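You operate a simulated robot arm through the tools that you are given. There is no shell and no other tool.

Carry out the task below with a simulated robot arm. There is one attempt and no reset: what you move stays moved.

Task
Lid and band the carton that the packing slip names, then run it to the gate.
Fine: one band round the middle, at the tension on its label; use the lid on the table.

It is judged by the outcome, as a careful person would: the job done as asked, and still so three seconds after it is handed in. It fails if anything else is knocked over, pushed out of place, dropped, spilled or broken. Lids that push on must go on centred and level and be pressed home; caps that screw on are set level and turned clockwise until they are tight.

Robot
A 7-joint arm with a four-finger gripper, fixed in place. Base frame: the origin is at the foot of the arm, x ahead of it, y to its left, z up; the work surface is at about z = 820. Readings come in mm, degrees, newtons and seconds.
Its first joint turns from -69.0 to 172.0 degrees. Payload 3.67 kg.
The tool frame sits at the grasp point between the pads (the TCP): z along the fingers, y along the line on which they close. The tips reach 28 mm beyond it. Largest opening 112 mm; the body of the gripper starts 73 mm behind the TCP.
Orientation is that of the tool frame in the base frame, as [roll, pitch, yaw] about the fixed x, y, z axes, in that order (R = Rz(yaw) Ry(pitch) Rx(roll)). With the fingers straight down and closing along the base's y, the tool's x points along the base's -x, its y along +y and its z along -z.

Tools
- The arm moves only by the tool jog_arm. Its arguments are lists of equal length, an entry for each row: "translation": the shift along the tool's x, y, z in units of 25 mm (1.0 is 25 mm), a list of three; "rotation": the turn, a rotation vector about the tool's x, y, z in units of 6 degrees (1.0 is 6 degrees), a list of three; "fingers": the gripper command, from -1 (fully open) to 1 (shut), values between in proportion. In form: {"translation": [[x, y, z], ...], "rotation": [[wx, wy, wz], ...], "fingers": [fingers, ...]}. A call has 1 to 20 rows; each row shifts and turns the commanded pose from where the row before left it, along the tool's axes as they then stand. A call with a number of a shift or a turn outside -1 to 1 is refused whole. A row lasts 0.2 s, in which the tool goes at most 50 mm and 8.6 degrees; a call with a longer step from one row to the next is refused whole, and so is a gripper value outside its range. Where a pose cannot be reached the arm comes as near as it can. A force on the tool above 60 N (or 10 N above the force at the start of the call, whichever is more), or a blocked arm, ends the call early, and 0.2 s more pass. The fingers move at their own pace and stop on an object; they squeeze with about 24 N. The grip force told is the motor's: it shows also when the fingers shut on nothing. Time passes only in rows, and 0.2 s behind the last, so rows that do not move let the fingers close. It gives the time, the measured TCP pose, the force on the tool (base axes), the opening and the grip force at its end, in the units of the frame above (readings bear some noise), with the torque about the TCP (base axes, N m) and any sound that the robot's microphone picked up, and new pictures: "views" is both (left out), scene, wrist or none.
- Cameras (640 x 400 px; columns grow to the right, rows downward): "scene" is fixed at [217.8, -650.3, 1370.1]; the picture's right is [0.13, -0.99, 0.00], its down [-0.73, -0.09, -0.68] and it looks along [0.67, 0.09, -0.74] (base axes); focal length 269 px, centre (320, 200). "wrist" rides on the gripper at [60, -18, -104] in the tool frame; the picture's right is [0.29, 0.96, 0.00], its down [-0.80, 0.24, -0.55] and it looks along [-0.53, 0.16, 0.83] (tool axes); focal length 234 px, centre (320, 200).
- raise_lower(by): slides the trunk up (or, below 0, down) by that many mm; the arm rides with it, the base frame stays. It gives what a move gives, with no picture.
- pixel_to_xyz(camera, pixels): there is no depth. For up to 12 entries [column, row, z] of the newest picture of that camera ("zoom" is the newest enlarged one), the place [x, y] in the base frame at which the ray of that pixel passes the height z, good to about 2 mm. It takes no simulated time.
- enlarge(camera, box): a new picture of the part [left, top, right, bottom] of that camera's present view, enlarged. It takes no simulated time.
- job_done(): hands the job in; it is judged then, once.

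Unless the task says otherwise, let go and move clear before handing in.

The tools are called after "Request:" by a JSON object that holds its "name" and its "arguments". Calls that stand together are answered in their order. jog_arm: Moves the arm, as the interface text tells. Its arguments: {"type":"object","properties":{"translation":{"type":"array","items":{"type":"array","items":{"type":"number"}}},"rotation":{"type":"array","items":{"type":"array","items":{"type":"number"}}},"fingers":{"type":"array","items":{"type":"number"}},"views":{"type":"string","enum":["both","scene","wrist","none"]}},"required":["translation","rotation","fingers"]} The other tools are called the same way: raise_lower (by) slides the trunk up or down; pixel_to_xyz (camera, pixels) gives the place at which the rays of pixels pass given heights; enlarge (camera, box) takes an enlarged picture of a part of a camera's view; job_done () hands the job in.

At the start:

```text
t: 0.0
ee_pos: [799.1, -369.7, 1065.5]
ee_rot: [179.9, 0.0, 180.0]
contact_force: [0.5, -0.1, 0.5]
ft_torque: [-0.01, 0.0, 0.02]
gripper_width: 111.9
gripper_force: 0.1
trunk travel left (down, up): [-500.0, 340.0]
```

scene: 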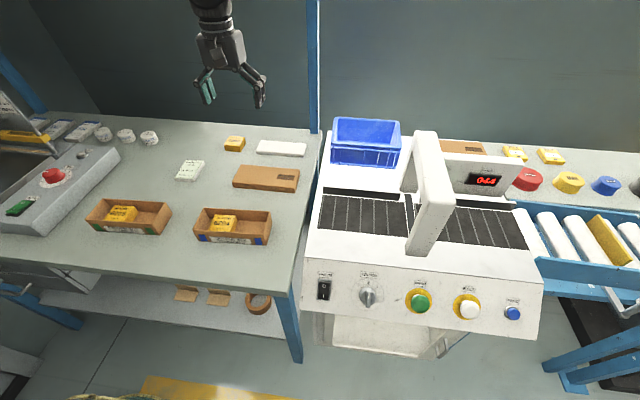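
wrist: 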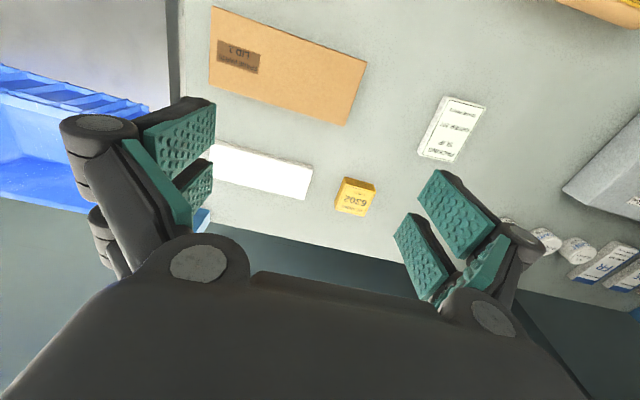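

The scene shows two open cartons near (128,215) and (232,225), a lid at (266,178), a packing slip near (190,170) and a banding machine with controls along row 295. I'll enlarge these areas to read the labels before moving.

Request:
{"name": "enlarge", "arguments": {"camera": "scene", "box": [160, 120, 320, 220]}}

Request:
{"name": "enlarge", "arguments": {"camera": "scene", "box": [70, 180, 290, 260]}}

Request:
{"name": "enlarge", "arguments": {"camera": "scene", "box": [300, 240, 550, 340]}}

Request:
{"name": "enlarge", "arguments": {"camera": "scene", "box": [310, 110, 540, 260]}}

Request:
{"name": "enlarge", "arguments": {"camera": "scene", "box": [440, 130, 640, 270]}}

Request:
{"name": "enlarge", "arguments": {"camera": "wrist", "box": [320, 80, 520, 220]}}

Request:
{"name": "enlarge", "arguments": {"camera": "scene", "box": [0, 100, 170, 230]}}

```text
4.00 times, centred on (240, 170) of scene
```

zoom: 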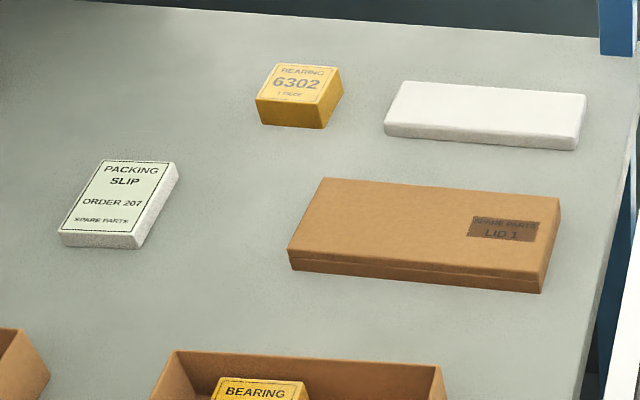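

```text
2.91 times, centred on (180, 220) of scene
```

zoom: 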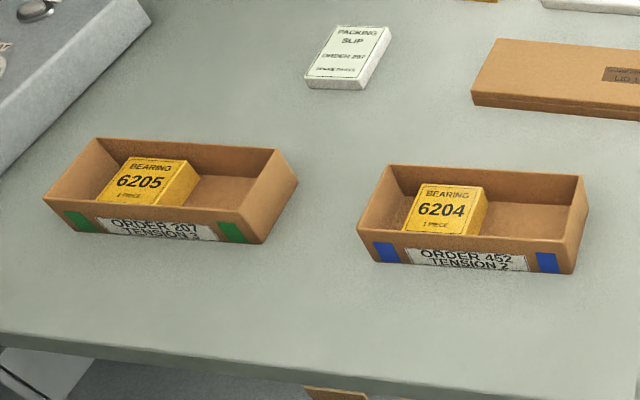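

```text
2.56 times, centred on (425, 290) of scene
```

zoom: 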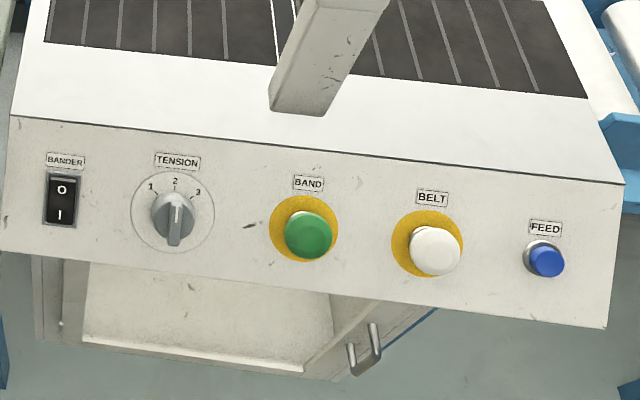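

```text
2.67 times, centred on (425, 185) of scene
```

zoom: 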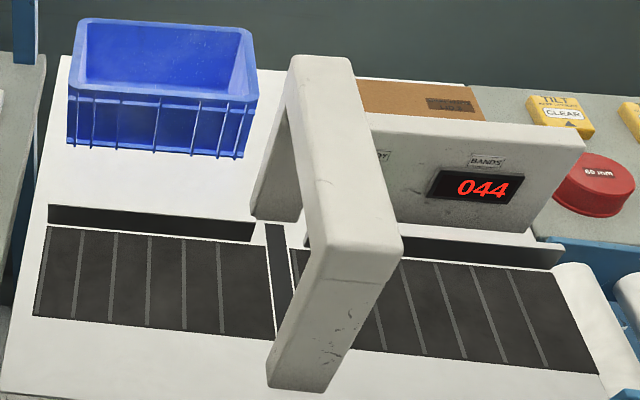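

```text
2.86 times, centred on (540, 200) of scene
```

zoom: 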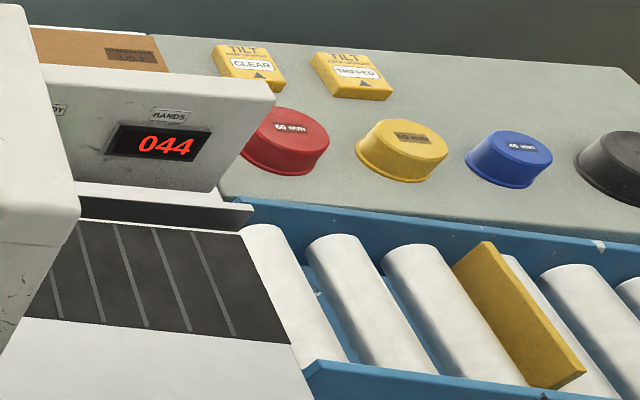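

```text
2.86 times, centred on (420, 150) of wrist
```

zoom: 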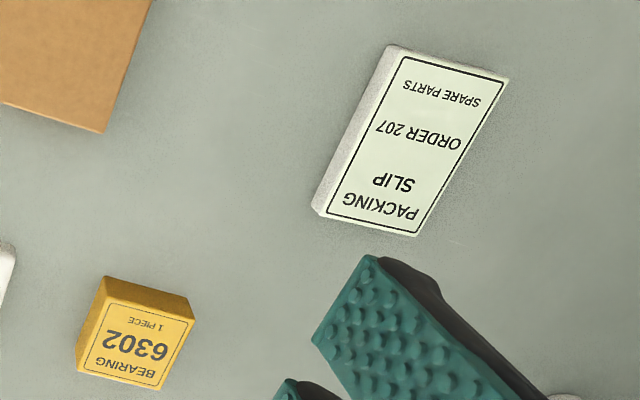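

```text
3.08 times, centred on (85, 165) of scene
```

zoom: 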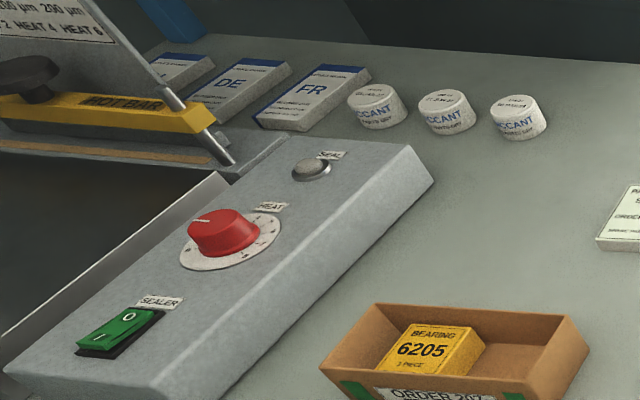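

Packing slip reads ORDER 207; the left carton label at (128,227) reads ORDER 207 with a tension number I need to read surely. I'll zoom tighter on the label, the tension dial and the lid.

Request:
{"name": "enlarge", "arguments": {"camera": "scene", "box": [80, 205, 176, 245]}}

Request:
{"name": "enlarge", "arguments": {"camera": "scene", "box": [310, 265, 400, 320]}}

Request:
{"name": "enlarge", "arguments": {"camera": "scene", "box": [225, 155, 305, 205]}}

Request:
{"name": "enlarge", "arguments": {"camera": "scene", "box": [400, 130, 520, 220]}}

Request:
{"name": "enlarge", "arguments": {"camera": "scene", "box": [560, 200, 640, 310]}}

Request:
{"name": "enlarge", "arguments": {"camera": "scene", "box": [140, 270, 300, 330]}}

```text
6.67 times, centred on (128, 225) of scene
```

zoom: 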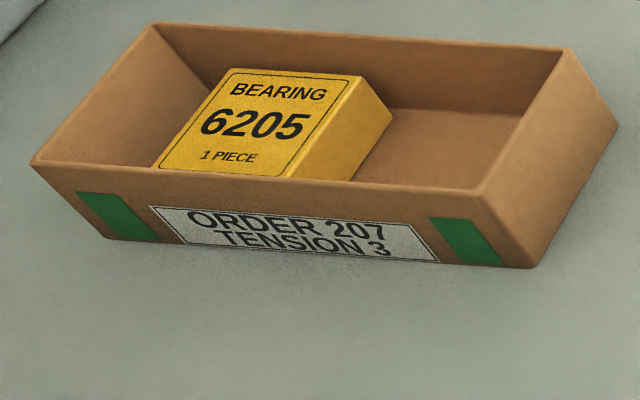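

```text
7.11 times, centred on (355, 292) of scene
```

zoom: 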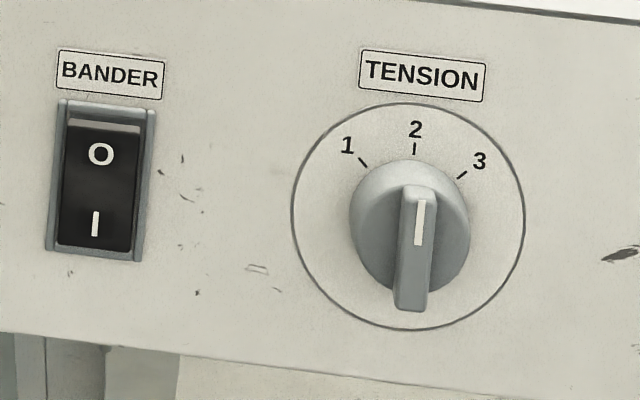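

```text
8.00 times, centred on (265, 180) of scene
```

zoom: 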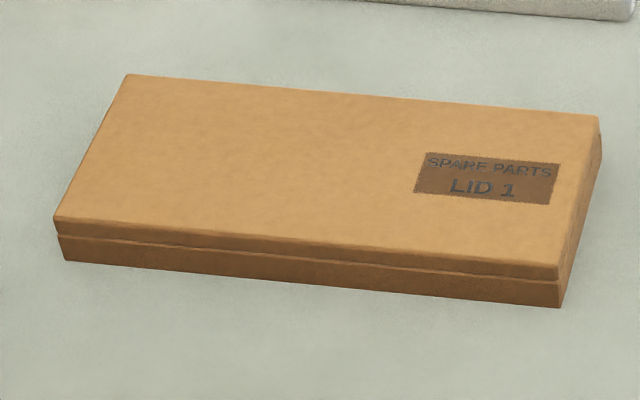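

```text
4.44 times, centred on (460, 175) of scene
```

zoom: 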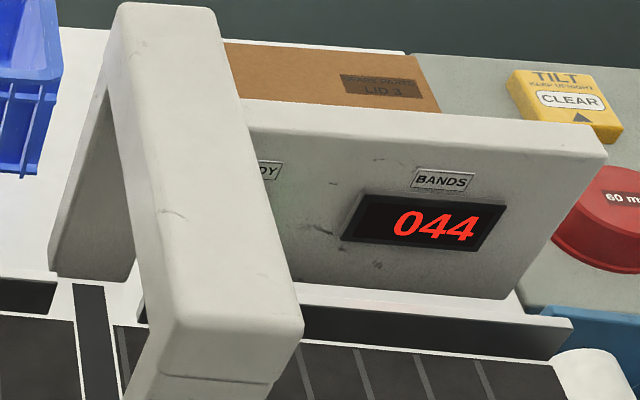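

```text
3.64 times, centred on (600, 255) of scene
```

zoom: 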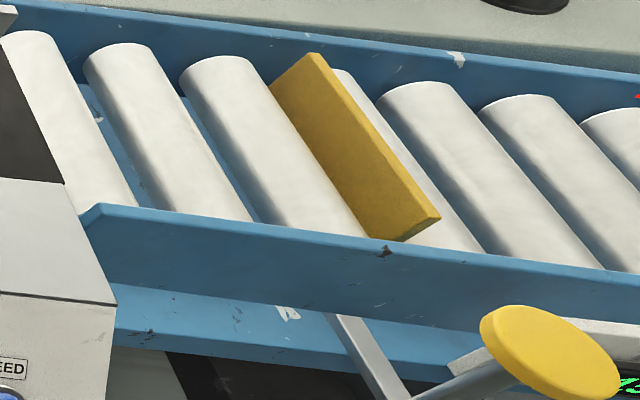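

```text
4.00 times, centred on (220, 300) of scene
```

zoom: 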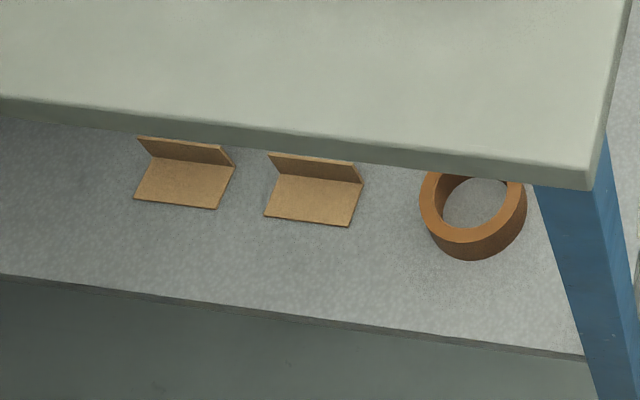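

The carton named is ORDER 207 at TENSION 3 (left carton, green marks); the dial at (369,297) points to 2 and LID 1 lies at (266,178). I'll measure places of the carton, lid, bander belt, arch and buttons.

Request:
{"name": "pixel_to_xyz", "arguments": {"camera": "scene", "pixels": [[85, 229, 855], [153, 234, 855], [165, 203, 855], [103, 199, 855], [95, 236, 820], [159, 240, 820], [128, 226, 838], [172, 213, 820]]}}

Request:
{"name": "pixel_to_xyz", "arguments": {"camera": "scene", "pixels": [[232, 182, 840], [294, 188, 840], [299, 169, 840], [241, 164, 840], [233, 187, 820], [295, 193, 820], [287, 177, 840]]}}

Request:
{"name": "pixel_to_xyz", "arguments": {"camera": "scene", "pixels": [[323, 288, 830], [369, 295, 830], [421, 302, 830], [469, 306, 830], [513, 314, 830], [320, 230, 900], [528, 248, 900], [320, 230, 850], [528, 248, 850], [415, 250, 850], [415, 250, 900]]}}

Request:
{"name": "pixel_to_xyz", "arguments": {"camera": "scene", "pixels": [[413, 130, 1020], [440, 130, 1020], [454, 200, 1020], [425, 205, 1020], [590, 216, 900], [628, 262, 900], [600, 240, 900], [303, 255, 880], [545, 282, 880]]}}

Request:
{"name": "enlarge", "arguments": {"camera": "scene", "box": [300, 170, 540, 320]}}

```text
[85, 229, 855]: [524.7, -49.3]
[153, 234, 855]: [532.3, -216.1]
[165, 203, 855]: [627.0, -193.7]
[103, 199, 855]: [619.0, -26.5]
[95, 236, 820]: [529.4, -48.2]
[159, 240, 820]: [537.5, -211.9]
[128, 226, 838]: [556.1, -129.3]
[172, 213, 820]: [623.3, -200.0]
```

```text
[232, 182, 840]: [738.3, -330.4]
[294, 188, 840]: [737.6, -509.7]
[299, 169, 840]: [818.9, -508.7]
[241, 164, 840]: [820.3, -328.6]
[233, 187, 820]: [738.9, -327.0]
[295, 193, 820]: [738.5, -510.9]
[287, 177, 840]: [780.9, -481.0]
```

```text
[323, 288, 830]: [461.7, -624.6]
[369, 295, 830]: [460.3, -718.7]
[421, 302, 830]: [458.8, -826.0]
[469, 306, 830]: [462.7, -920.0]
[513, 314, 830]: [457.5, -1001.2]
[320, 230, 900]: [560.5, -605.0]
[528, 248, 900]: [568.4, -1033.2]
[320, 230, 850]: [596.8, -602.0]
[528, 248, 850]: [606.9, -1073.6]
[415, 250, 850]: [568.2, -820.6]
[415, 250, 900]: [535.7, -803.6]
```

```text
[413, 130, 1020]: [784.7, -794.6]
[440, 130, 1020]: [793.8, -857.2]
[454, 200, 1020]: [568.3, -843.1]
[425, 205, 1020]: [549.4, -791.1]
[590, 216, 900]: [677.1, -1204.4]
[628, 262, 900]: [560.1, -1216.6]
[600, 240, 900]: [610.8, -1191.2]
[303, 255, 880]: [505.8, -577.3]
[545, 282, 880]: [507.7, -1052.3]
```

```text
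2.67 times, centred on (420, 245) of scene
```

zoom: 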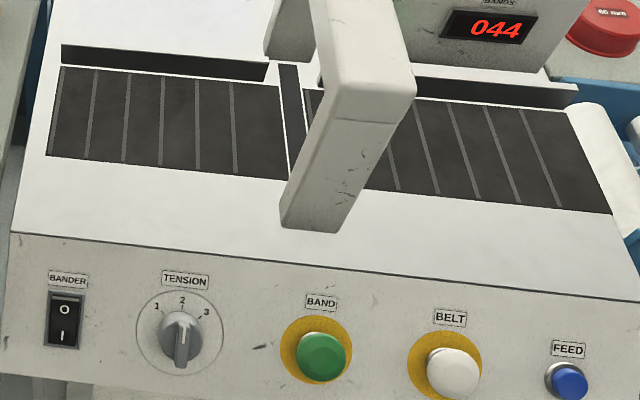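

The zoom gives sharper corners for the carton (rim front-left about (84.5,219.8)) and lid; I'll measure those at several heights.

Request:
{"name": "pixel_to_xyz", "arguments": {"camera": "scene", "pixels": [[95.75, 230.7, 820], [160.25, 235.2, 820], [172.2, 213.75, 820], [84.5, 219.75, 860], [153, 223.8, 860], [165.5, 202.2, 860], [102.5, 198.75, 860], [84.5, 219.75, 850], [153, 223.8, 850], [165.5, 202.2, 850], [102.5, 198.75, 850]]}}

Request:
{"name": "pixel_to_xyz", "arguments": {"camera": "scene", "pixels": [[231.9, 182.5, 840], [294.6, 188.1, 840], [300, 169.75, 840], [241, 164.4, 840], [233.1, 187.75, 820], [295, 193.4, 820], [231.9, 182.5, 845], [294.6, 188.1, 845], [300, 169.75, 845], [241, 164.4, 845]]}}

```text
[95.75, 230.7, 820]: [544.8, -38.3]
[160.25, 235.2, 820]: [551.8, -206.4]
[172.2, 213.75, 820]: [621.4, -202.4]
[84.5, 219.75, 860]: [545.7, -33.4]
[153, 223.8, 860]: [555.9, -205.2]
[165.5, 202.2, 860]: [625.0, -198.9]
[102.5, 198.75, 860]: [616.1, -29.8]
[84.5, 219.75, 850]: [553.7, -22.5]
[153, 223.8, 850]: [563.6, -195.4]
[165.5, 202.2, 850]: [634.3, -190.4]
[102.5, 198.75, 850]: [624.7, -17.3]
```

```text
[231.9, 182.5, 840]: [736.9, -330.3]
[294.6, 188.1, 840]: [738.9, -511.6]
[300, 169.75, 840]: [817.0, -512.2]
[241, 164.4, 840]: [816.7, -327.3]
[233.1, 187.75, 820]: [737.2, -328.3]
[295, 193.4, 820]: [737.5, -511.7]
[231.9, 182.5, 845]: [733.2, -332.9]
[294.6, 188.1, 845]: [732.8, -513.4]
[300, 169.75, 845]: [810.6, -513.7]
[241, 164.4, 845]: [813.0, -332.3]
```

Carton 207 appears about 172 x 70 mm, rim near z 863, yawed about 3 degrees; the lid is about 182 x 79 x 20. I'll move above the lid and turn the tool 90 degrees so that it closes along base x, looking at both views.

Request:
{"name": "jog_arm", "arguments": {"translation": [[0.44, -1, 0], [0.44, -1, 0], [0, 0, 0], [0, 0, 0], [0, 0, 0], [0, 0, 0], [0, 0, 0], [0, 0, 0], [0, 0, 0], [0, 0, 0], [0, 0, 0], [0, 0, 0], [0, 0, 0], [0, 0, 0], [0, 0, 0], [0, 0, 0], [0, 0, 0], [0, 0, 0]], "rotation": [[0, 0, 0], [0, 0, 0], [0, 0, 1], [0, 0, 1], [0, 0, 1], [0, 0, 1], [0, 0, 1], [0, 0, 1], [0, 0, 1], [0, 0, 1], [0, 0, 1], [0, 0, 1], [0, 0, 1], [0, 0, 1], [0, 0, 1], [0, 0, 1], [0, 0, 1], [0, 0, 0]], "fingers": [-1, -1, -1, -1, -1, -1, -1, -1, -1, -1, -1, -1, -1, -1, -1, -1, -1, -1]}}

```text
t: 3.8
ee_pos: [777.1, -421.0, 1064.7]
ee_rot: [-180.0, 0.0, 90.0]
contact_force: [-0.4, -0.5, -0.7]
ft_torque: [0.0, 0.0, -0.01]
gripper_width: 111.7
gripper_force: 0.0
trunk travel left (down, up): [-500.0, 340.0]
```

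scene: 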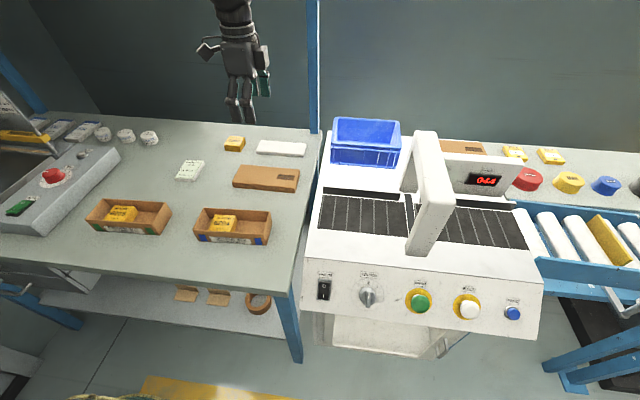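
wrist: 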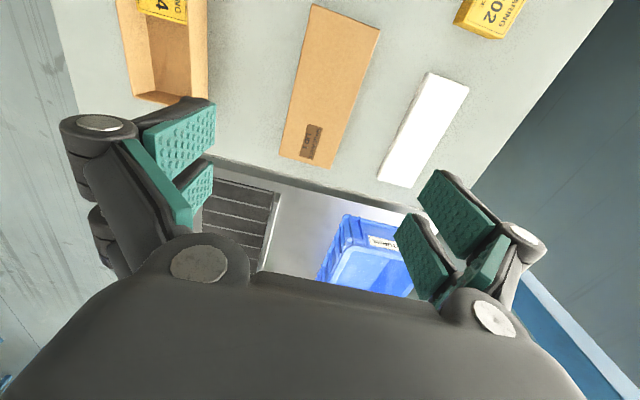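

The tool now closes along base x with the lid seen at (330,85) in the wrist view. I'll enlarge to measure the lid's corners from this second viewpoint.

Request:
{"name": "enlarge", "arguments": {"camera": "wrist", "box": [250, 0, 410, 100]}}

Request:
{"name": "enlarge", "arguments": {"camera": "wrist", "box": [250, 90, 410, 190]}}

```text
4.00 times, centred on (330, 50) of wrist
```

zoom: 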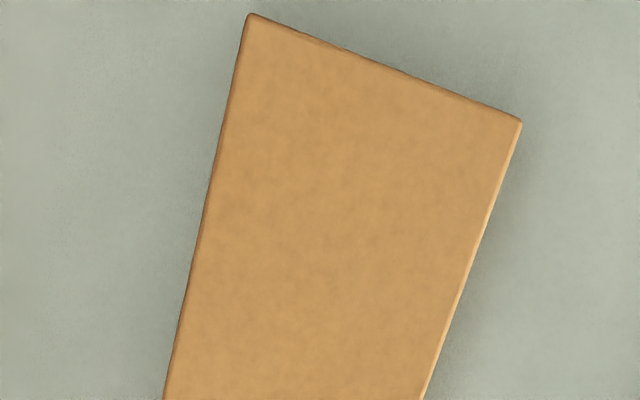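

```text
4.00 times, centred on (330, 140) of wrist
```

zoom: 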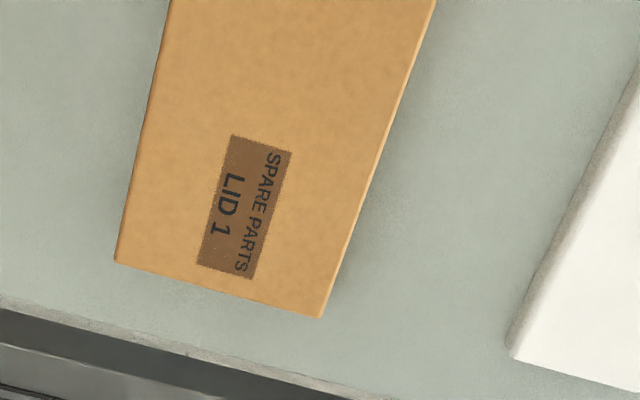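

Lid corners in the wrist picture are (312.3,3.5), (380.5,30.3), (278.8,155.8), (330.5,169.5); I'll locate them.

Request:
{"name": "pixel_to_xyz", "arguments": {"camera": "wrist", "pixels": [[312.25, 3.5, 840], [380.5, 30.25, 840], [278.75, 155.75, 840], [330.5, 169.5, 840], [312.25, 3.5, 845], [380.5, 30.25, 845], [278.75, 155.75, 845], [330.5, 169.5, 845]]}}

```text
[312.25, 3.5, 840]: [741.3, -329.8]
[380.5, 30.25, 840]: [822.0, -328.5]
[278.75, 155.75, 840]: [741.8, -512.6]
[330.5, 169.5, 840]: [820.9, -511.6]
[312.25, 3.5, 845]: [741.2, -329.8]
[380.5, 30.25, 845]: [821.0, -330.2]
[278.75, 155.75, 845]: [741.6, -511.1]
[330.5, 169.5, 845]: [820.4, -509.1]
```

Both views agree on a lid centre of about (780,-420.5). I'll check how near the white box's corner (378,179) and left edge are before lowering the fingers.

Request:
{"name": "pixel_to_xyz", "arguments": {"camera": "wrist", "pixels": [[378, 179, 820], [378, 179, 840], [424, 74, 840], [424, 74, 820], [400, 130, 820]]}}

Request:
{"name": "enlarge", "arguments": {"camera": "wrist", "box": [180, 150, 440, 310]}}

Request:
{"name": "enlarge", "arguments": {"camera": "wrist", "box": [110, 0, 240, 110]}}

```text
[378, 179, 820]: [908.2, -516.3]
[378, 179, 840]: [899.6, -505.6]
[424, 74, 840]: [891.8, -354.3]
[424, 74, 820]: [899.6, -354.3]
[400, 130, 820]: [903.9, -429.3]
```

```text
2.46 times, centred on (310, 230) of wrist
```

zoom: 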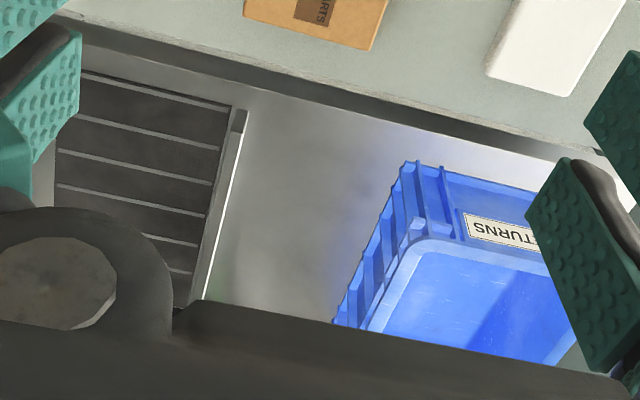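

```text
3.64 times, centred on (175, 55) of wrist
```

zoom: 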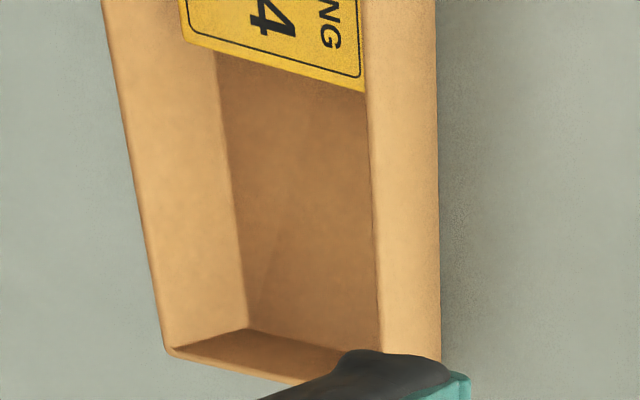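

The white box is at x≥890, well clear. Before touching anything I'll survey the bander: move to about (640,-560,1065) and look at belt and controls.

Request:
{"name": "jog_arm", "arguments": {"translation": [[-0.927, -0.913, 0], [-0.927, -0.913, 0], [-0.927, -0.913, 0], [-0.927, -0.913, 0], [-0.927, -0.913, 0], [-0.927, -0.913, 0]], "rotation": [[0, 0, 0], [0, 0, 0], [0, 0, 0], [0, 0, 0], [0, 0, 0], [0, 0, 0]], "fingers": [-1, -1, -1, -1, -1, -1]}}

```text
t: 5.2
ee_pos: [639.1, -559.3, 1065.9]
ee_rot: [-180.0, 0.0, 90.0]
contact_force: [0.0, 0.7, -0.4]
ft_torque: [-0.01, 0.03, 0.0]
gripper_width: 112.1
gripper_force: 0.0
trunk travel left (down, up): [-500.0, 340.0]
```

scene: 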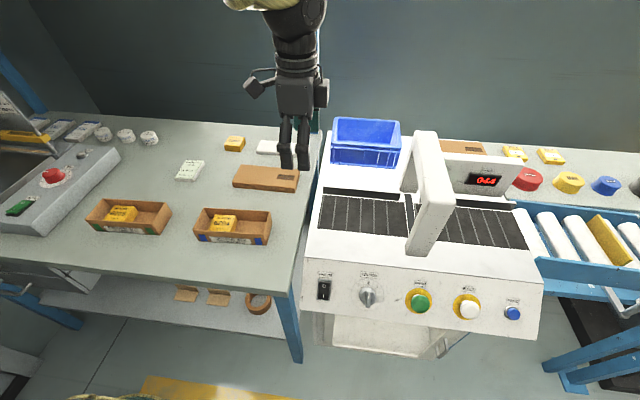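
wrist: 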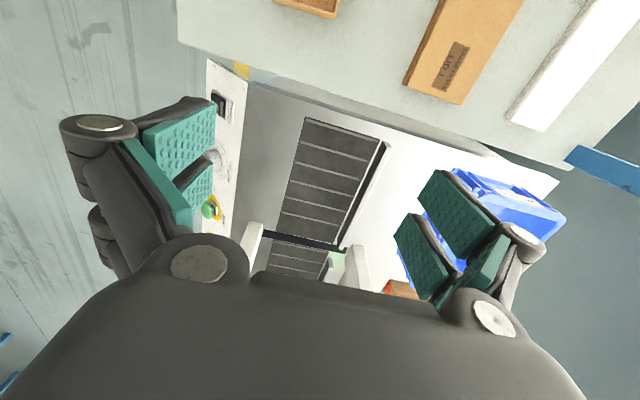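

The wrist view now shows the belt infeed at (325,180), the arch and some controls at (215,150). I'll enlarge these for measuring.

Request:
{"name": "enlarge", "arguments": {"camera": "wrist", "box": [230, 100, 430, 225]}}

Request:
{"name": "enlarge", "arguments": {"camera": "wrist", "box": [190, 180, 430, 300]}}

Request:
{"name": "enlarge", "arguments": {"camera": "wrist", "box": [170, 50, 290, 250]}}

Request:
{"name": "enlarge", "arguments": {"camera": "scene", "box": [310, 180, 430, 260]}}

```text
3.20 times, centred on (330, 162) of wrist
```

zoom: 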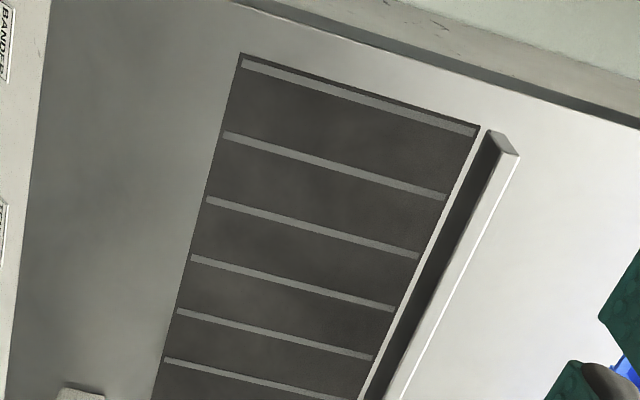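

```text
2.67 times, centred on (310, 240) of wrist
```

zoom: 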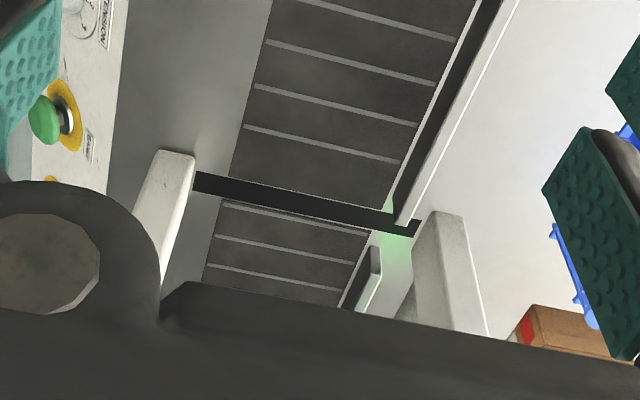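

```text
2.00 times, centred on (230, 150) of wrist
```

zoom: 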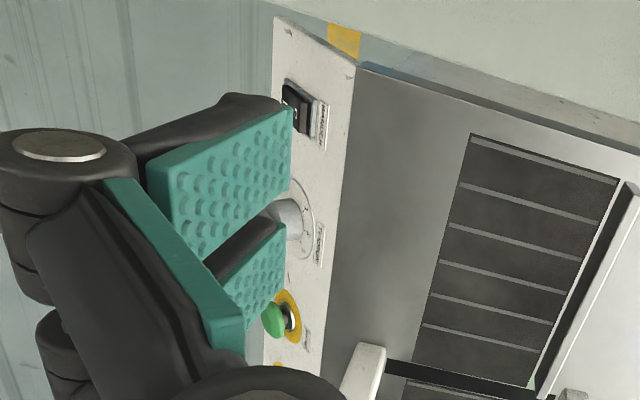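

```text
5.00 times, centred on (370, 220) of scene
```

zoom: 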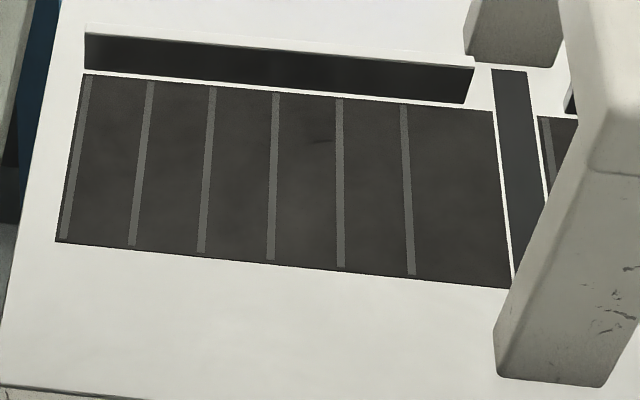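

I'll triangulate the belt corners from both cameras to find the belt's height and place.

Request:
{"name": "pixel_to_xyz", "arguments": {"camera": "scene", "pixels": [[322.8, 194.4, 860], [317, 228.4, 860], [407.6, 237.6, 860], [404.4, 202, 860], [322.8, 194.4, 880], [317, 228.4, 880], [407.6, 237.6, 880], [404.4, 202, 880], [322.8, 194.4, 900], [317, 228.4, 900], [407.6, 237.6, 900], [404.4, 202, 900]]}}

Request:
{"name": "pixel_to_xyz", "arguments": {"camera": "wrist", "pixels": [[380, 138.6, 860], [305, 116.4, 860], [276.25, 231.75, 860], [333.25, 244.5, 860], [380, 138.6, 880], [305, 116.4, 880], [276.25, 231.75, 880], [333.25, 244.5, 880], [380, 138.6, 900], [305, 116.4, 900], [276.25, 231.75, 900], [333.25, 244.5, 900]]}}

```text
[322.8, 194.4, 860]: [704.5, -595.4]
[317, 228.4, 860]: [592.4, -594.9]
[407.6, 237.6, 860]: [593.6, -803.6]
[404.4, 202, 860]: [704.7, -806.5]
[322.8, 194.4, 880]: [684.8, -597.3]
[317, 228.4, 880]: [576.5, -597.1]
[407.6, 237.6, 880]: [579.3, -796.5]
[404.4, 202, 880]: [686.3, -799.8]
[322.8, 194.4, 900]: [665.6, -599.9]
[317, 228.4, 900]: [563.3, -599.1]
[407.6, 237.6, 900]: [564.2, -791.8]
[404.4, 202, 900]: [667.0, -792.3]
```

```text
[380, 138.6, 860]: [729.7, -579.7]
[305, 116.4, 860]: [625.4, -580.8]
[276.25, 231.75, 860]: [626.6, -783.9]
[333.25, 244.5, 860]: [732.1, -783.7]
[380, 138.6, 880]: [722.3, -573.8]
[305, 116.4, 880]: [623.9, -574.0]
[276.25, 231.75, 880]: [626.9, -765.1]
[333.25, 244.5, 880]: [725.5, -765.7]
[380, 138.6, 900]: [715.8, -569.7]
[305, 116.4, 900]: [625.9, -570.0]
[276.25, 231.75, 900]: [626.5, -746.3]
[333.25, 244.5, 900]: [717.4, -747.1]
```

The two views agree that the belt lies at z≈820, x 625–743, y −591 to −819, with the slot just beyond. Next I'll turn back to yaw 180 and move to about (390,-650) so the wrist camera looks at the control panel.

Request:
{"name": "jog_arm", "arguments": {"translation": [[-0.324, -0.956, 0], [-0.324, -0.956, 0], [-0.324, -0.956, 0], [-0.324, -0.956, 0], [-0.324, -0.956, 0], [-0.324, -0.956, 0], [-0.324, -0.956, 0], [-0.324, -0.956, 0], [-0.324, -0.956, 0], [-0.324, -0.956, 0]], "rotation": [[0, 0, -1], [0, 0, 0], [0, 0, 0], [0, 0, 0], [0, 0, 0], [0, 0, 0], [0, 0, 0], [0, 0, 0], [0, 0, 0], [0, 0, 0]], "fingers": [-1, -1, -1, -1, -1, -1, -1, -1, -1, -1], "views": "none"}}

Request:
{"name": "jog_arm", "arguments": {"translation": [[0, 0, 0], [0, 0, 0], [0, 0, 0], [0, 0, 0], [0, 0, 0], [0, 0, 0], [0, 0, 0], [0, 0, 0], [0, 0, 0], [0, 0, 0], [0, 0, 0], [0, 0, 0], [0, 0, 0], [0, 0, 0], [0, 0, 0]], "rotation": [[0, 0, -1], [0, 0, -1], [0, 0, -1], [0, 0, -1], [0, 0, -1], [0, 0, -1], [0, 0, -1], [0, 0, -1], [0, 0, -1], [0, 0, -1], [0, 0, -1], [0, 0, -1], [0, 0, -1], [0, 0, -1], [0, 0, 0]], "fingers": [-1, -1, -1, -1, -1, -1, -1, -1, -1, -1, -1, -1, -1, -1, -1]}}

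```text
t: 7.4
ee_pos: [409.8, -664.1, 1064.8]
ee_rot: [180.0, 0.0, 96.1]
contact_force: [0.2, -0.4, 0.3]
ft_torque: [-0.01, 0.01, 0.03]
gripper_width: 111.9
gripper_force: 0.1
trunk travel left (down, up): [-500.0, 340.0]
```

```text
t: 10.6
ee_pos: [408.9, -664.0, 1064.9]
ee_rot: [-180.0, 0.0, -179.9]
contact_force: [0.6, 1.2, 0.6]
ft_torque: [-0.03, 0.01, 0.01]
gripper_width: 112.1
gripper_force: 0.0
trunk travel left (down, up): [-500.0, 340.0]
```

scene: 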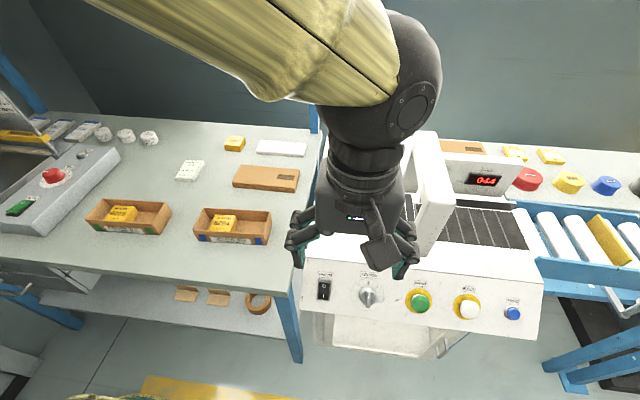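
wrist: 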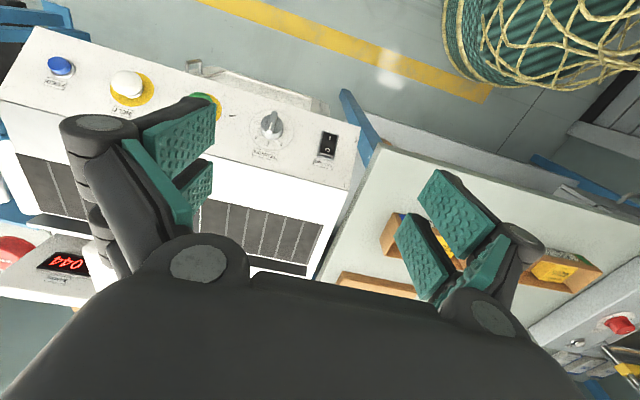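

The wrist view now shows the panel: switch at (327,143), dial at (268,128), BAND at (207,103), BELT at (130,85), FEED at (60,67). I'll enlarge it.

Request:
{"name": "enlarge", "arguments": {"camera": "wrist", "box": [200, 80, 380, 190]}}

Request:
{"name": "enlarge", "arguments": {"camera": "wrist", "box": [0, 20, 240, 170]}}

Request:
{"name": "enlarge", "arguments": {"camera": "wrist", "box": [0, 180, 340, 320]}}

Request:
{"name": "enlarge", "arguments": {"camera": "scene", "box": [290, 240, 450, 340]}}

Request:
{"name": "enlarge", "arguments": {"camera": "scene", "box": [410, 250, 570, 350]}}

```text
3.56 times, centred on (290, 135) of wrist
```

zoom: 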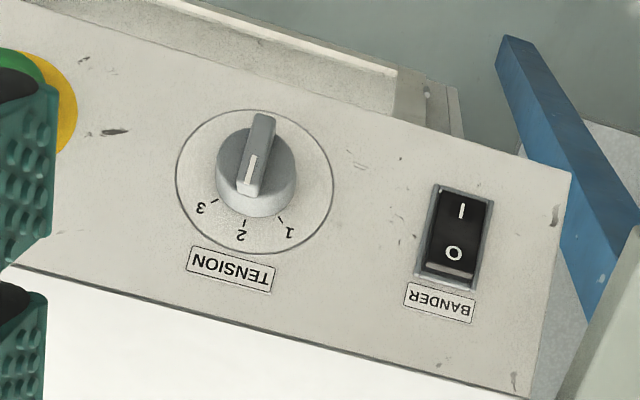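

```text
2.67 times, centred on (120, 95) of wrist
```

zoom: 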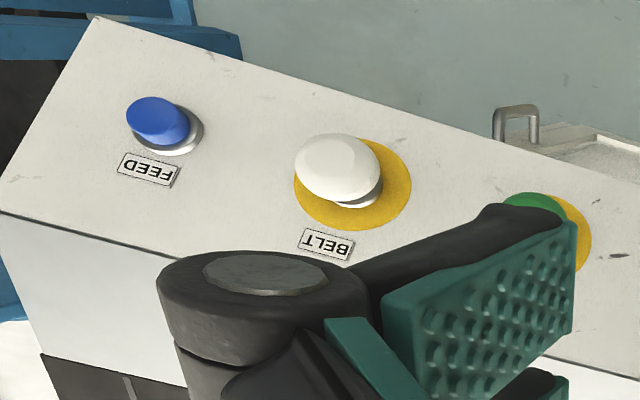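

```text
1.88 times, centred on (170, 250) of wrist
```

zoom: 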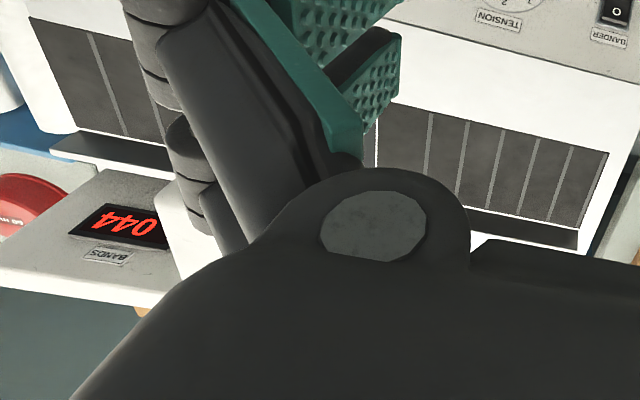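

```text
4.00 times, centred on (370, 290) of scene
```

zoom: 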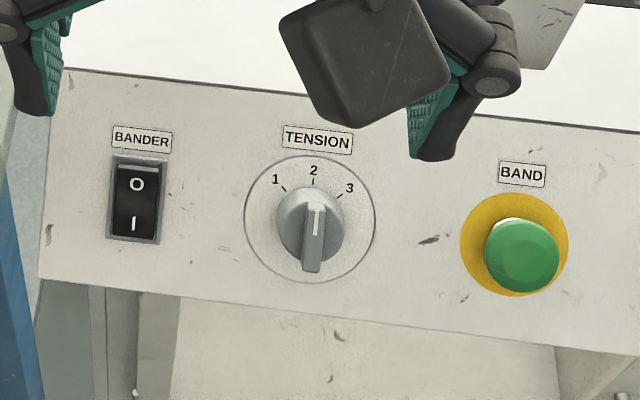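

```text
4.00 times, centred on (490, 300) of scene
```

zoom: 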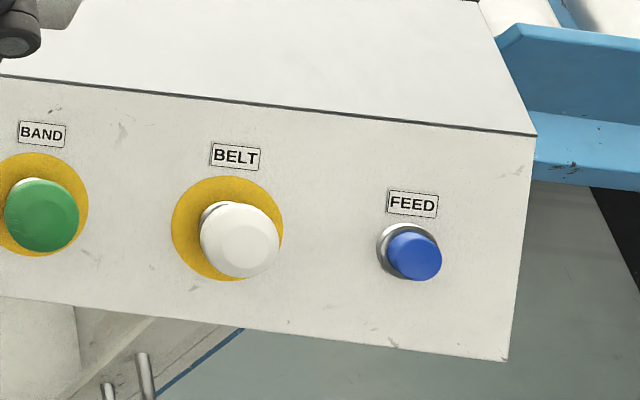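

I'll triangulate the panel corners, dial ring, switch, BAND, BELT and FEED from both views at several heights.

Request:
{"name": "pixel_to_xyz", "arguments": {"camera": "scene", "pixels": [[367.4, 294.75, 800], [367.4, 294.75, 760], [324.1, 289.5, 800], [324.1, 289.5, 760], [307, 257, 820], [300, 309.25, 740], [300, 309.25, 780], [466.75, 307, 800], [466.75, 307, 760], [418.5, 300.75, 800], [418.5, 300.75, 760], [536.75, 340, 740]]}}

Request:
{"name": "pixel_to_xyz", "arguments": {"camera": "wrist", "pixels": [[271.7, 129.9, 800], [271.7, 129.9, 760], [327.7, 145.1, 800], [327.7, 145.1, 760], [345.4, 190.4, 820], [360.9, 127.1, 740], [360.9, 127.1, 780], [132, 89, 800], [132, 89, 760], [35.6, 26.4, 740], [63.75, 68.75, 800], [63.75, 68.75, 760]]}}

```text
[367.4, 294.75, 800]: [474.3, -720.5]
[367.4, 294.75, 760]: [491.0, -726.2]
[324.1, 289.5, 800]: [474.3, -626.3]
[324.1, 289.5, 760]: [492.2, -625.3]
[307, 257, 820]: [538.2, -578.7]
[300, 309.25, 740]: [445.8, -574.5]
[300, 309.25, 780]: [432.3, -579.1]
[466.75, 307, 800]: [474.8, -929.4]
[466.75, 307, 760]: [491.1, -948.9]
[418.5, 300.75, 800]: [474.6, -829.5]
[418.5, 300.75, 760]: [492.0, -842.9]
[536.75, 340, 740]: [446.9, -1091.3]
```

```text
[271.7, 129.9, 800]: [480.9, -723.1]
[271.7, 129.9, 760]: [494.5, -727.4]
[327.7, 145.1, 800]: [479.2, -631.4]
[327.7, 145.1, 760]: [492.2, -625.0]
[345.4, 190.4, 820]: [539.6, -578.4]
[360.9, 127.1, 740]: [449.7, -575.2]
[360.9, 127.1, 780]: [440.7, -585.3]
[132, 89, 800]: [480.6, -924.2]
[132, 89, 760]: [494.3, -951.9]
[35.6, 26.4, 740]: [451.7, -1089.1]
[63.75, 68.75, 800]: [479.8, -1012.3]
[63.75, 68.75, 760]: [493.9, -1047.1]
```

Panel seems tilted about 45 degrees: top edge at (539, z820), bottom edge near (450, z733); dial about (488,-724,771). I'll measure the knob's bar top and tick marks to plan the grip.

Request:
{"name": "pixel_to_xyz", "arguments": {"camera": "wrist", "pixels": [[271.4, 121.8, 790], [271.4, 121.8, 800], [271.4, 121.8, 810], [273.7, 110.8, 800], [269.5, 132.8, 800], [260.5, 135.3, 772], [268.6, 141.2, 776], [279, 140.1, 776]]}}

Request:
{"name": "pixel_to_xyz", "arguments": {"camera": "scene", "pixels": [[368.5, 298, 790], [368.5, 298, 800], [368.5, 298, 810], [369.25, 290.75, 800], [367.75, 305.5, 800], [375, 288.75, 776], [368.25, 285.5, 780], [360.75, 286.75, 776]]}}

Request:
{"name": "enlarge", "arguments": {"camera": "wrist", "box": [235, 105, 305, 155]}}

Request:
{"name": "enlarge", "arguments": {"camera": "scene", "box": [345, 275, 393, 315]}}

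```text
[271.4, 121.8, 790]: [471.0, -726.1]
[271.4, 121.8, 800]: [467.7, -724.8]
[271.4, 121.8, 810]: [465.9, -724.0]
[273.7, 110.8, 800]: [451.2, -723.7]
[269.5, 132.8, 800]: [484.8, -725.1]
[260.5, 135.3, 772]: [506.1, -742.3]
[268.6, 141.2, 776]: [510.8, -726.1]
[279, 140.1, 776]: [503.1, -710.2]
```

```text
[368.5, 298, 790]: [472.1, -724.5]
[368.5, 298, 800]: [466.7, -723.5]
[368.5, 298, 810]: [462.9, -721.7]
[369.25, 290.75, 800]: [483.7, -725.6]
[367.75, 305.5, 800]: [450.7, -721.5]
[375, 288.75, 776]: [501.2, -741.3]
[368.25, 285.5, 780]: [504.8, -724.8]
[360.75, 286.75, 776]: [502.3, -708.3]
```

```text
8.00 times, centred on (270, 130) of wrist
```

zoom: 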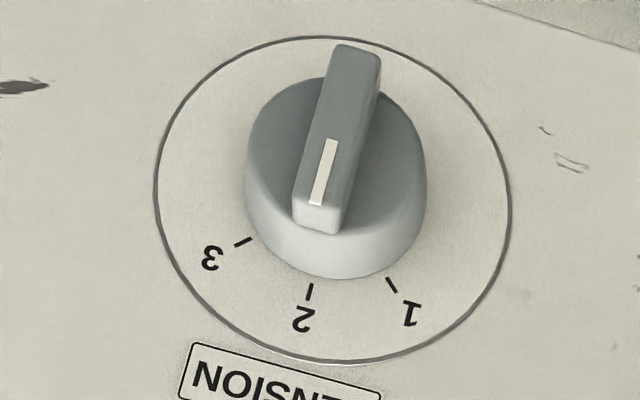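

```text
10.00 times, centred on (369, 295) of scene
```

zoom: 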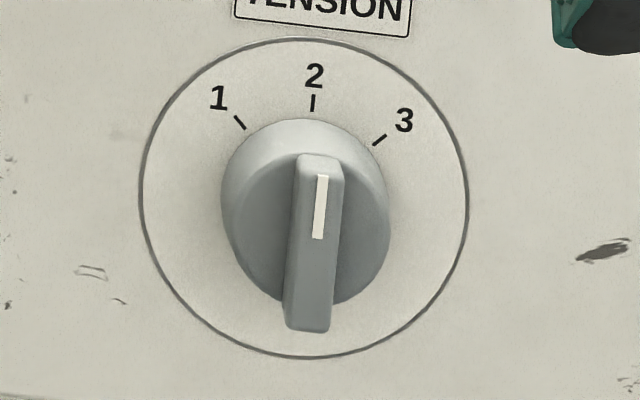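

Knob bar top stands about 30 mm off the panel, the knob's drum about 18 mm; bar is about 8 mm wide. I'll move to in front of the dial and tilt the tool about 44.5 degrees to face the panel, with the fingers part closed.

Request:
{"name": "jog_arm", "arguments": {"translation": [[-0.136, -0.272, 0.956], [-0.136, -0.272, 0.956], [-0.136, -0.272, 0.956], [-0.136, -0.272, 0.956], [-0.136, -0.272, 0.956], [-0.136, -0.272, 0.956], [-0.136, -0.272, 0.956], [-0.136, -0.272, 0.956], [-0.136, -0.272, 0.956], [0, 0, 0], [0, 0, 0], [0, 0, 0], [0, 0, 0], [0, 0, 0], [0, 0, 0], [0, 0, 0], [0, 0, 0], [0, 0, 0]], "rotation": [[0, 0, 0], [0, 0, 0], [0, 0, 0], [0, 0, 0], [0, 0, 0], [0, 0, 0], [0, 0, 0], [0, 0, 0], [0, 0, 0], [0, -0.927, 0], [0, -0.927, 0], [0, -0.927, 0], [0, -0.927, 0], [0, -0.927, 0], [0, -0.927, 0], [0, -0.927, 0], [0, -0.927, 0], [0, 0, 0]], "fingers": [0.3, 0.3, 0.3, 0.3, 0.3, 0.3, 0.3, 0.3, 0.3, 0.3, 0.3, 0.3, 0.3, 0.3, 0.3, 0.3, 0.3, 0.3]}}

```text
t: 14.4
ee_pos: [441.9, -724.3, 849.8]
ee_rot: [-180.0, 44.4, -180.0]
contact_force: [-0.6, -0.3, 0.2]
ft_torque: [0.01, 0.01, -0.02]
gripper_width: 39.2
gripper_force: 0.1
trunk travel left (down, up): [-500.0, 340.0]
```

scene: 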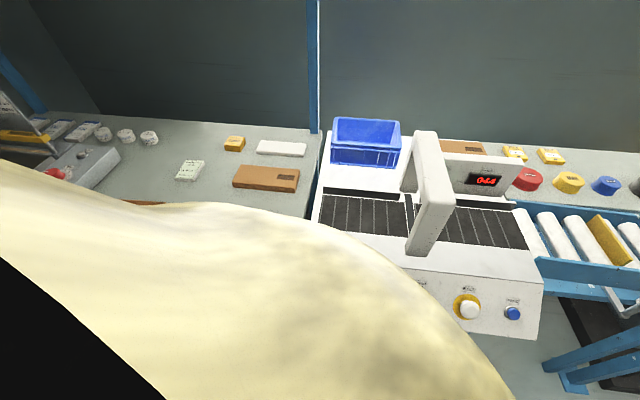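
wrist: 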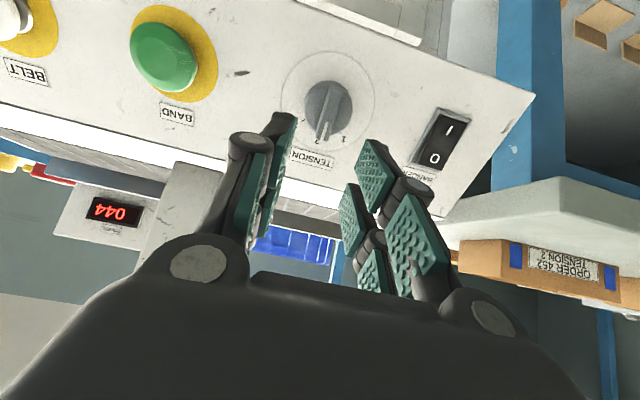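

The tilt was reached; the wrist view shows the dial at (328,98). I'll measure the dial from this closer view.

Request:
{"name": "enlarge", "arguments": {"camera": "wrist", "box": [270, 40, 390, 170]}}

Request:
{"name": "enlarge", "arguments": {"camera": "wrist", "box": [380, 90, 500, 190]}}

```text
3.08 times, centred on (330, 105) of wrist
```

zoom: 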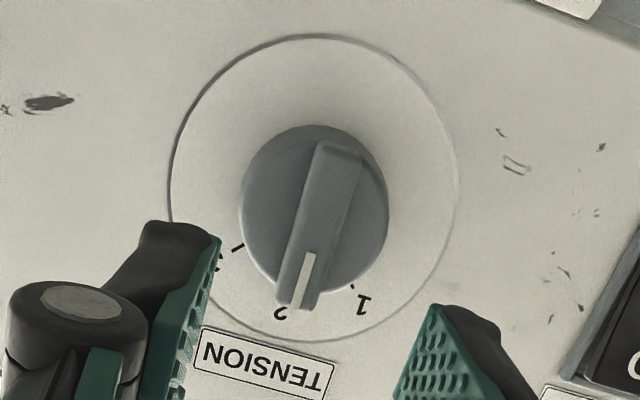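

```text
4.00 times, centred on (440, 140) of wrist
```

zoom: 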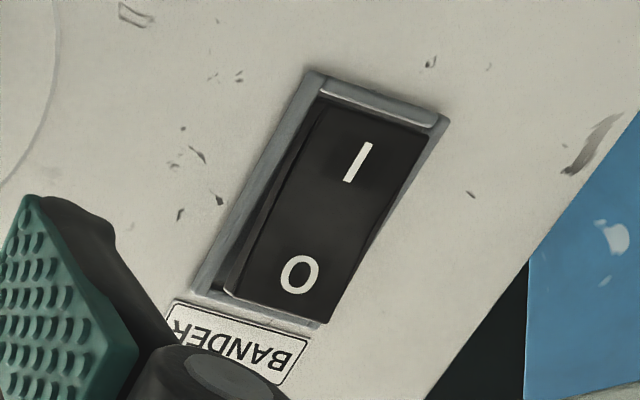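

The rocker's I side is pressed in (bander on). I'll locate the dial ring centre (327.9,101.1) from here.

Request:
{"name": "pixel_to_xyz", "arguments": {"camera": "wrist", "pixels": [[327.9, 101.1, 765], [327.9, 101.1, 771], [327.9, 101.1, 777], [336.5, 90.4, 792], [323, 133.4, 805]]}}

```text
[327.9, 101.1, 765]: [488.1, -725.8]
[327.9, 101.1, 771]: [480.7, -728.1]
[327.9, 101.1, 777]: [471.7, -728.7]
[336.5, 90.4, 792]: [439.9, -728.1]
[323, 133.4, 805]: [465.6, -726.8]
```

Estimates agree on a dial axis of about (487,-726,770). I'll shift over it along the panel and go in most of the way, then look.

Request:
{"name": "jog_arm", "arguments": {"translation": [[0.94, -0.06, 0], [0, 0, 0.6], [0, 0, 0.5], [0, 0, 0]], "rotation": [[0, 0, 0], [0, 0, 0], [0, 0, 0], [0, 0, 0]], "fingers": [0.3, 0.3, 0.3, 0.3], "views": "wrist"}}

Request:
{"name": "enlarge", "arguments": {"camera": "wrist", "box": [200, 80, 440, 280]}}

```text
t: 15.4
ee_pos: [442.1, -726.9, 813.8]
ee_rot: [180.0, 44.5, 179.9]
contact_force: [-0.8, 0.7, -0.7]
ft_torque: [-0.01, 0.03, -0.04]
gripper_width: 39.3
gripper_force: 0.1
trunk travel left (down, up): [-500.0, 340.0]
```

wrist: 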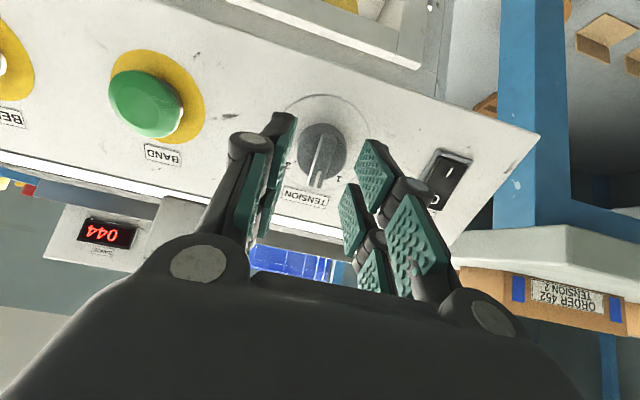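

```text
2.00 times, centred on (320, 180) of wrist
```

zoom: 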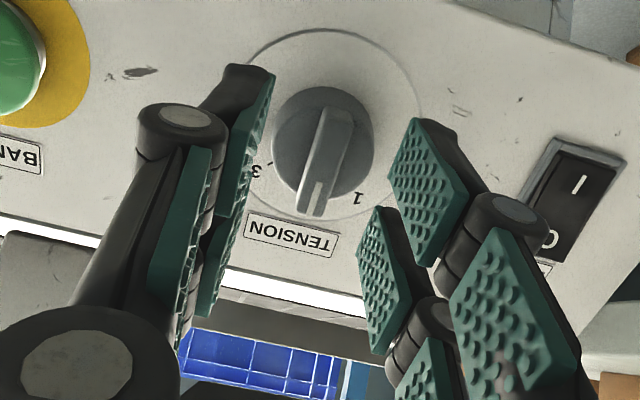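

TCP is now about 63 mm off the panel with the bar between the fingertips. I'll go in about 14 mm more and then close on the bar.

Request:
{"name": "jog_arm", "arguments": {"translation": [[0, 0, 0.3], [0, 0, 0.28], [0, 0, 0]], "rotation": [[0, 0, 0], [0, 0, 0], [0, 0, 0]], "fingers": [0.3, 0.3, 0.3], "views": "wrist"}}

Request:
{"name": "enlarge", "arguments": {"camera": "wrist", "box": [200, 80, 440, 280]}}

```text
t: 16.2
ee_pos: [454.3, -726.7, 802.8]
ee_rot: [179.8, 44.5, -180.0]
contact_force: [0.4, 1.0, -0.3]
ft_torque: [-0.02, 0.01, -0.01]
gripper_width: 39.3
gripper_force: 0.0
trunk travel left (down, up): [-500.0, 340.0]
```

wrist: 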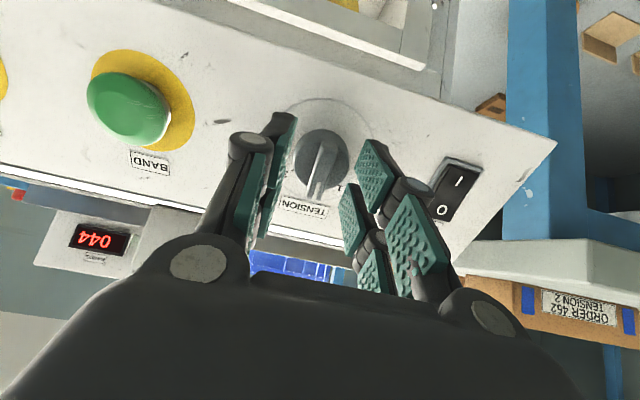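

```text
2.00 times, centred on (320, 180) of wrist
```

zoom: 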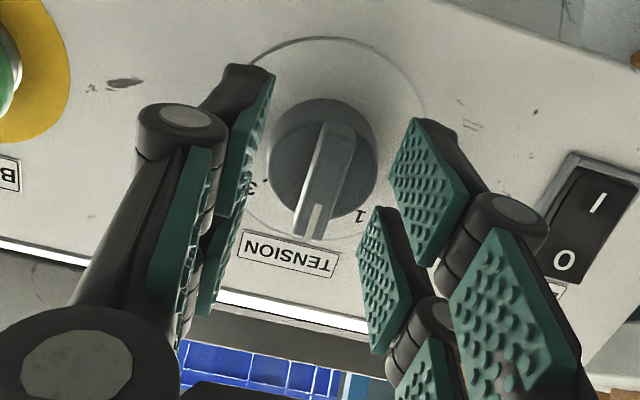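

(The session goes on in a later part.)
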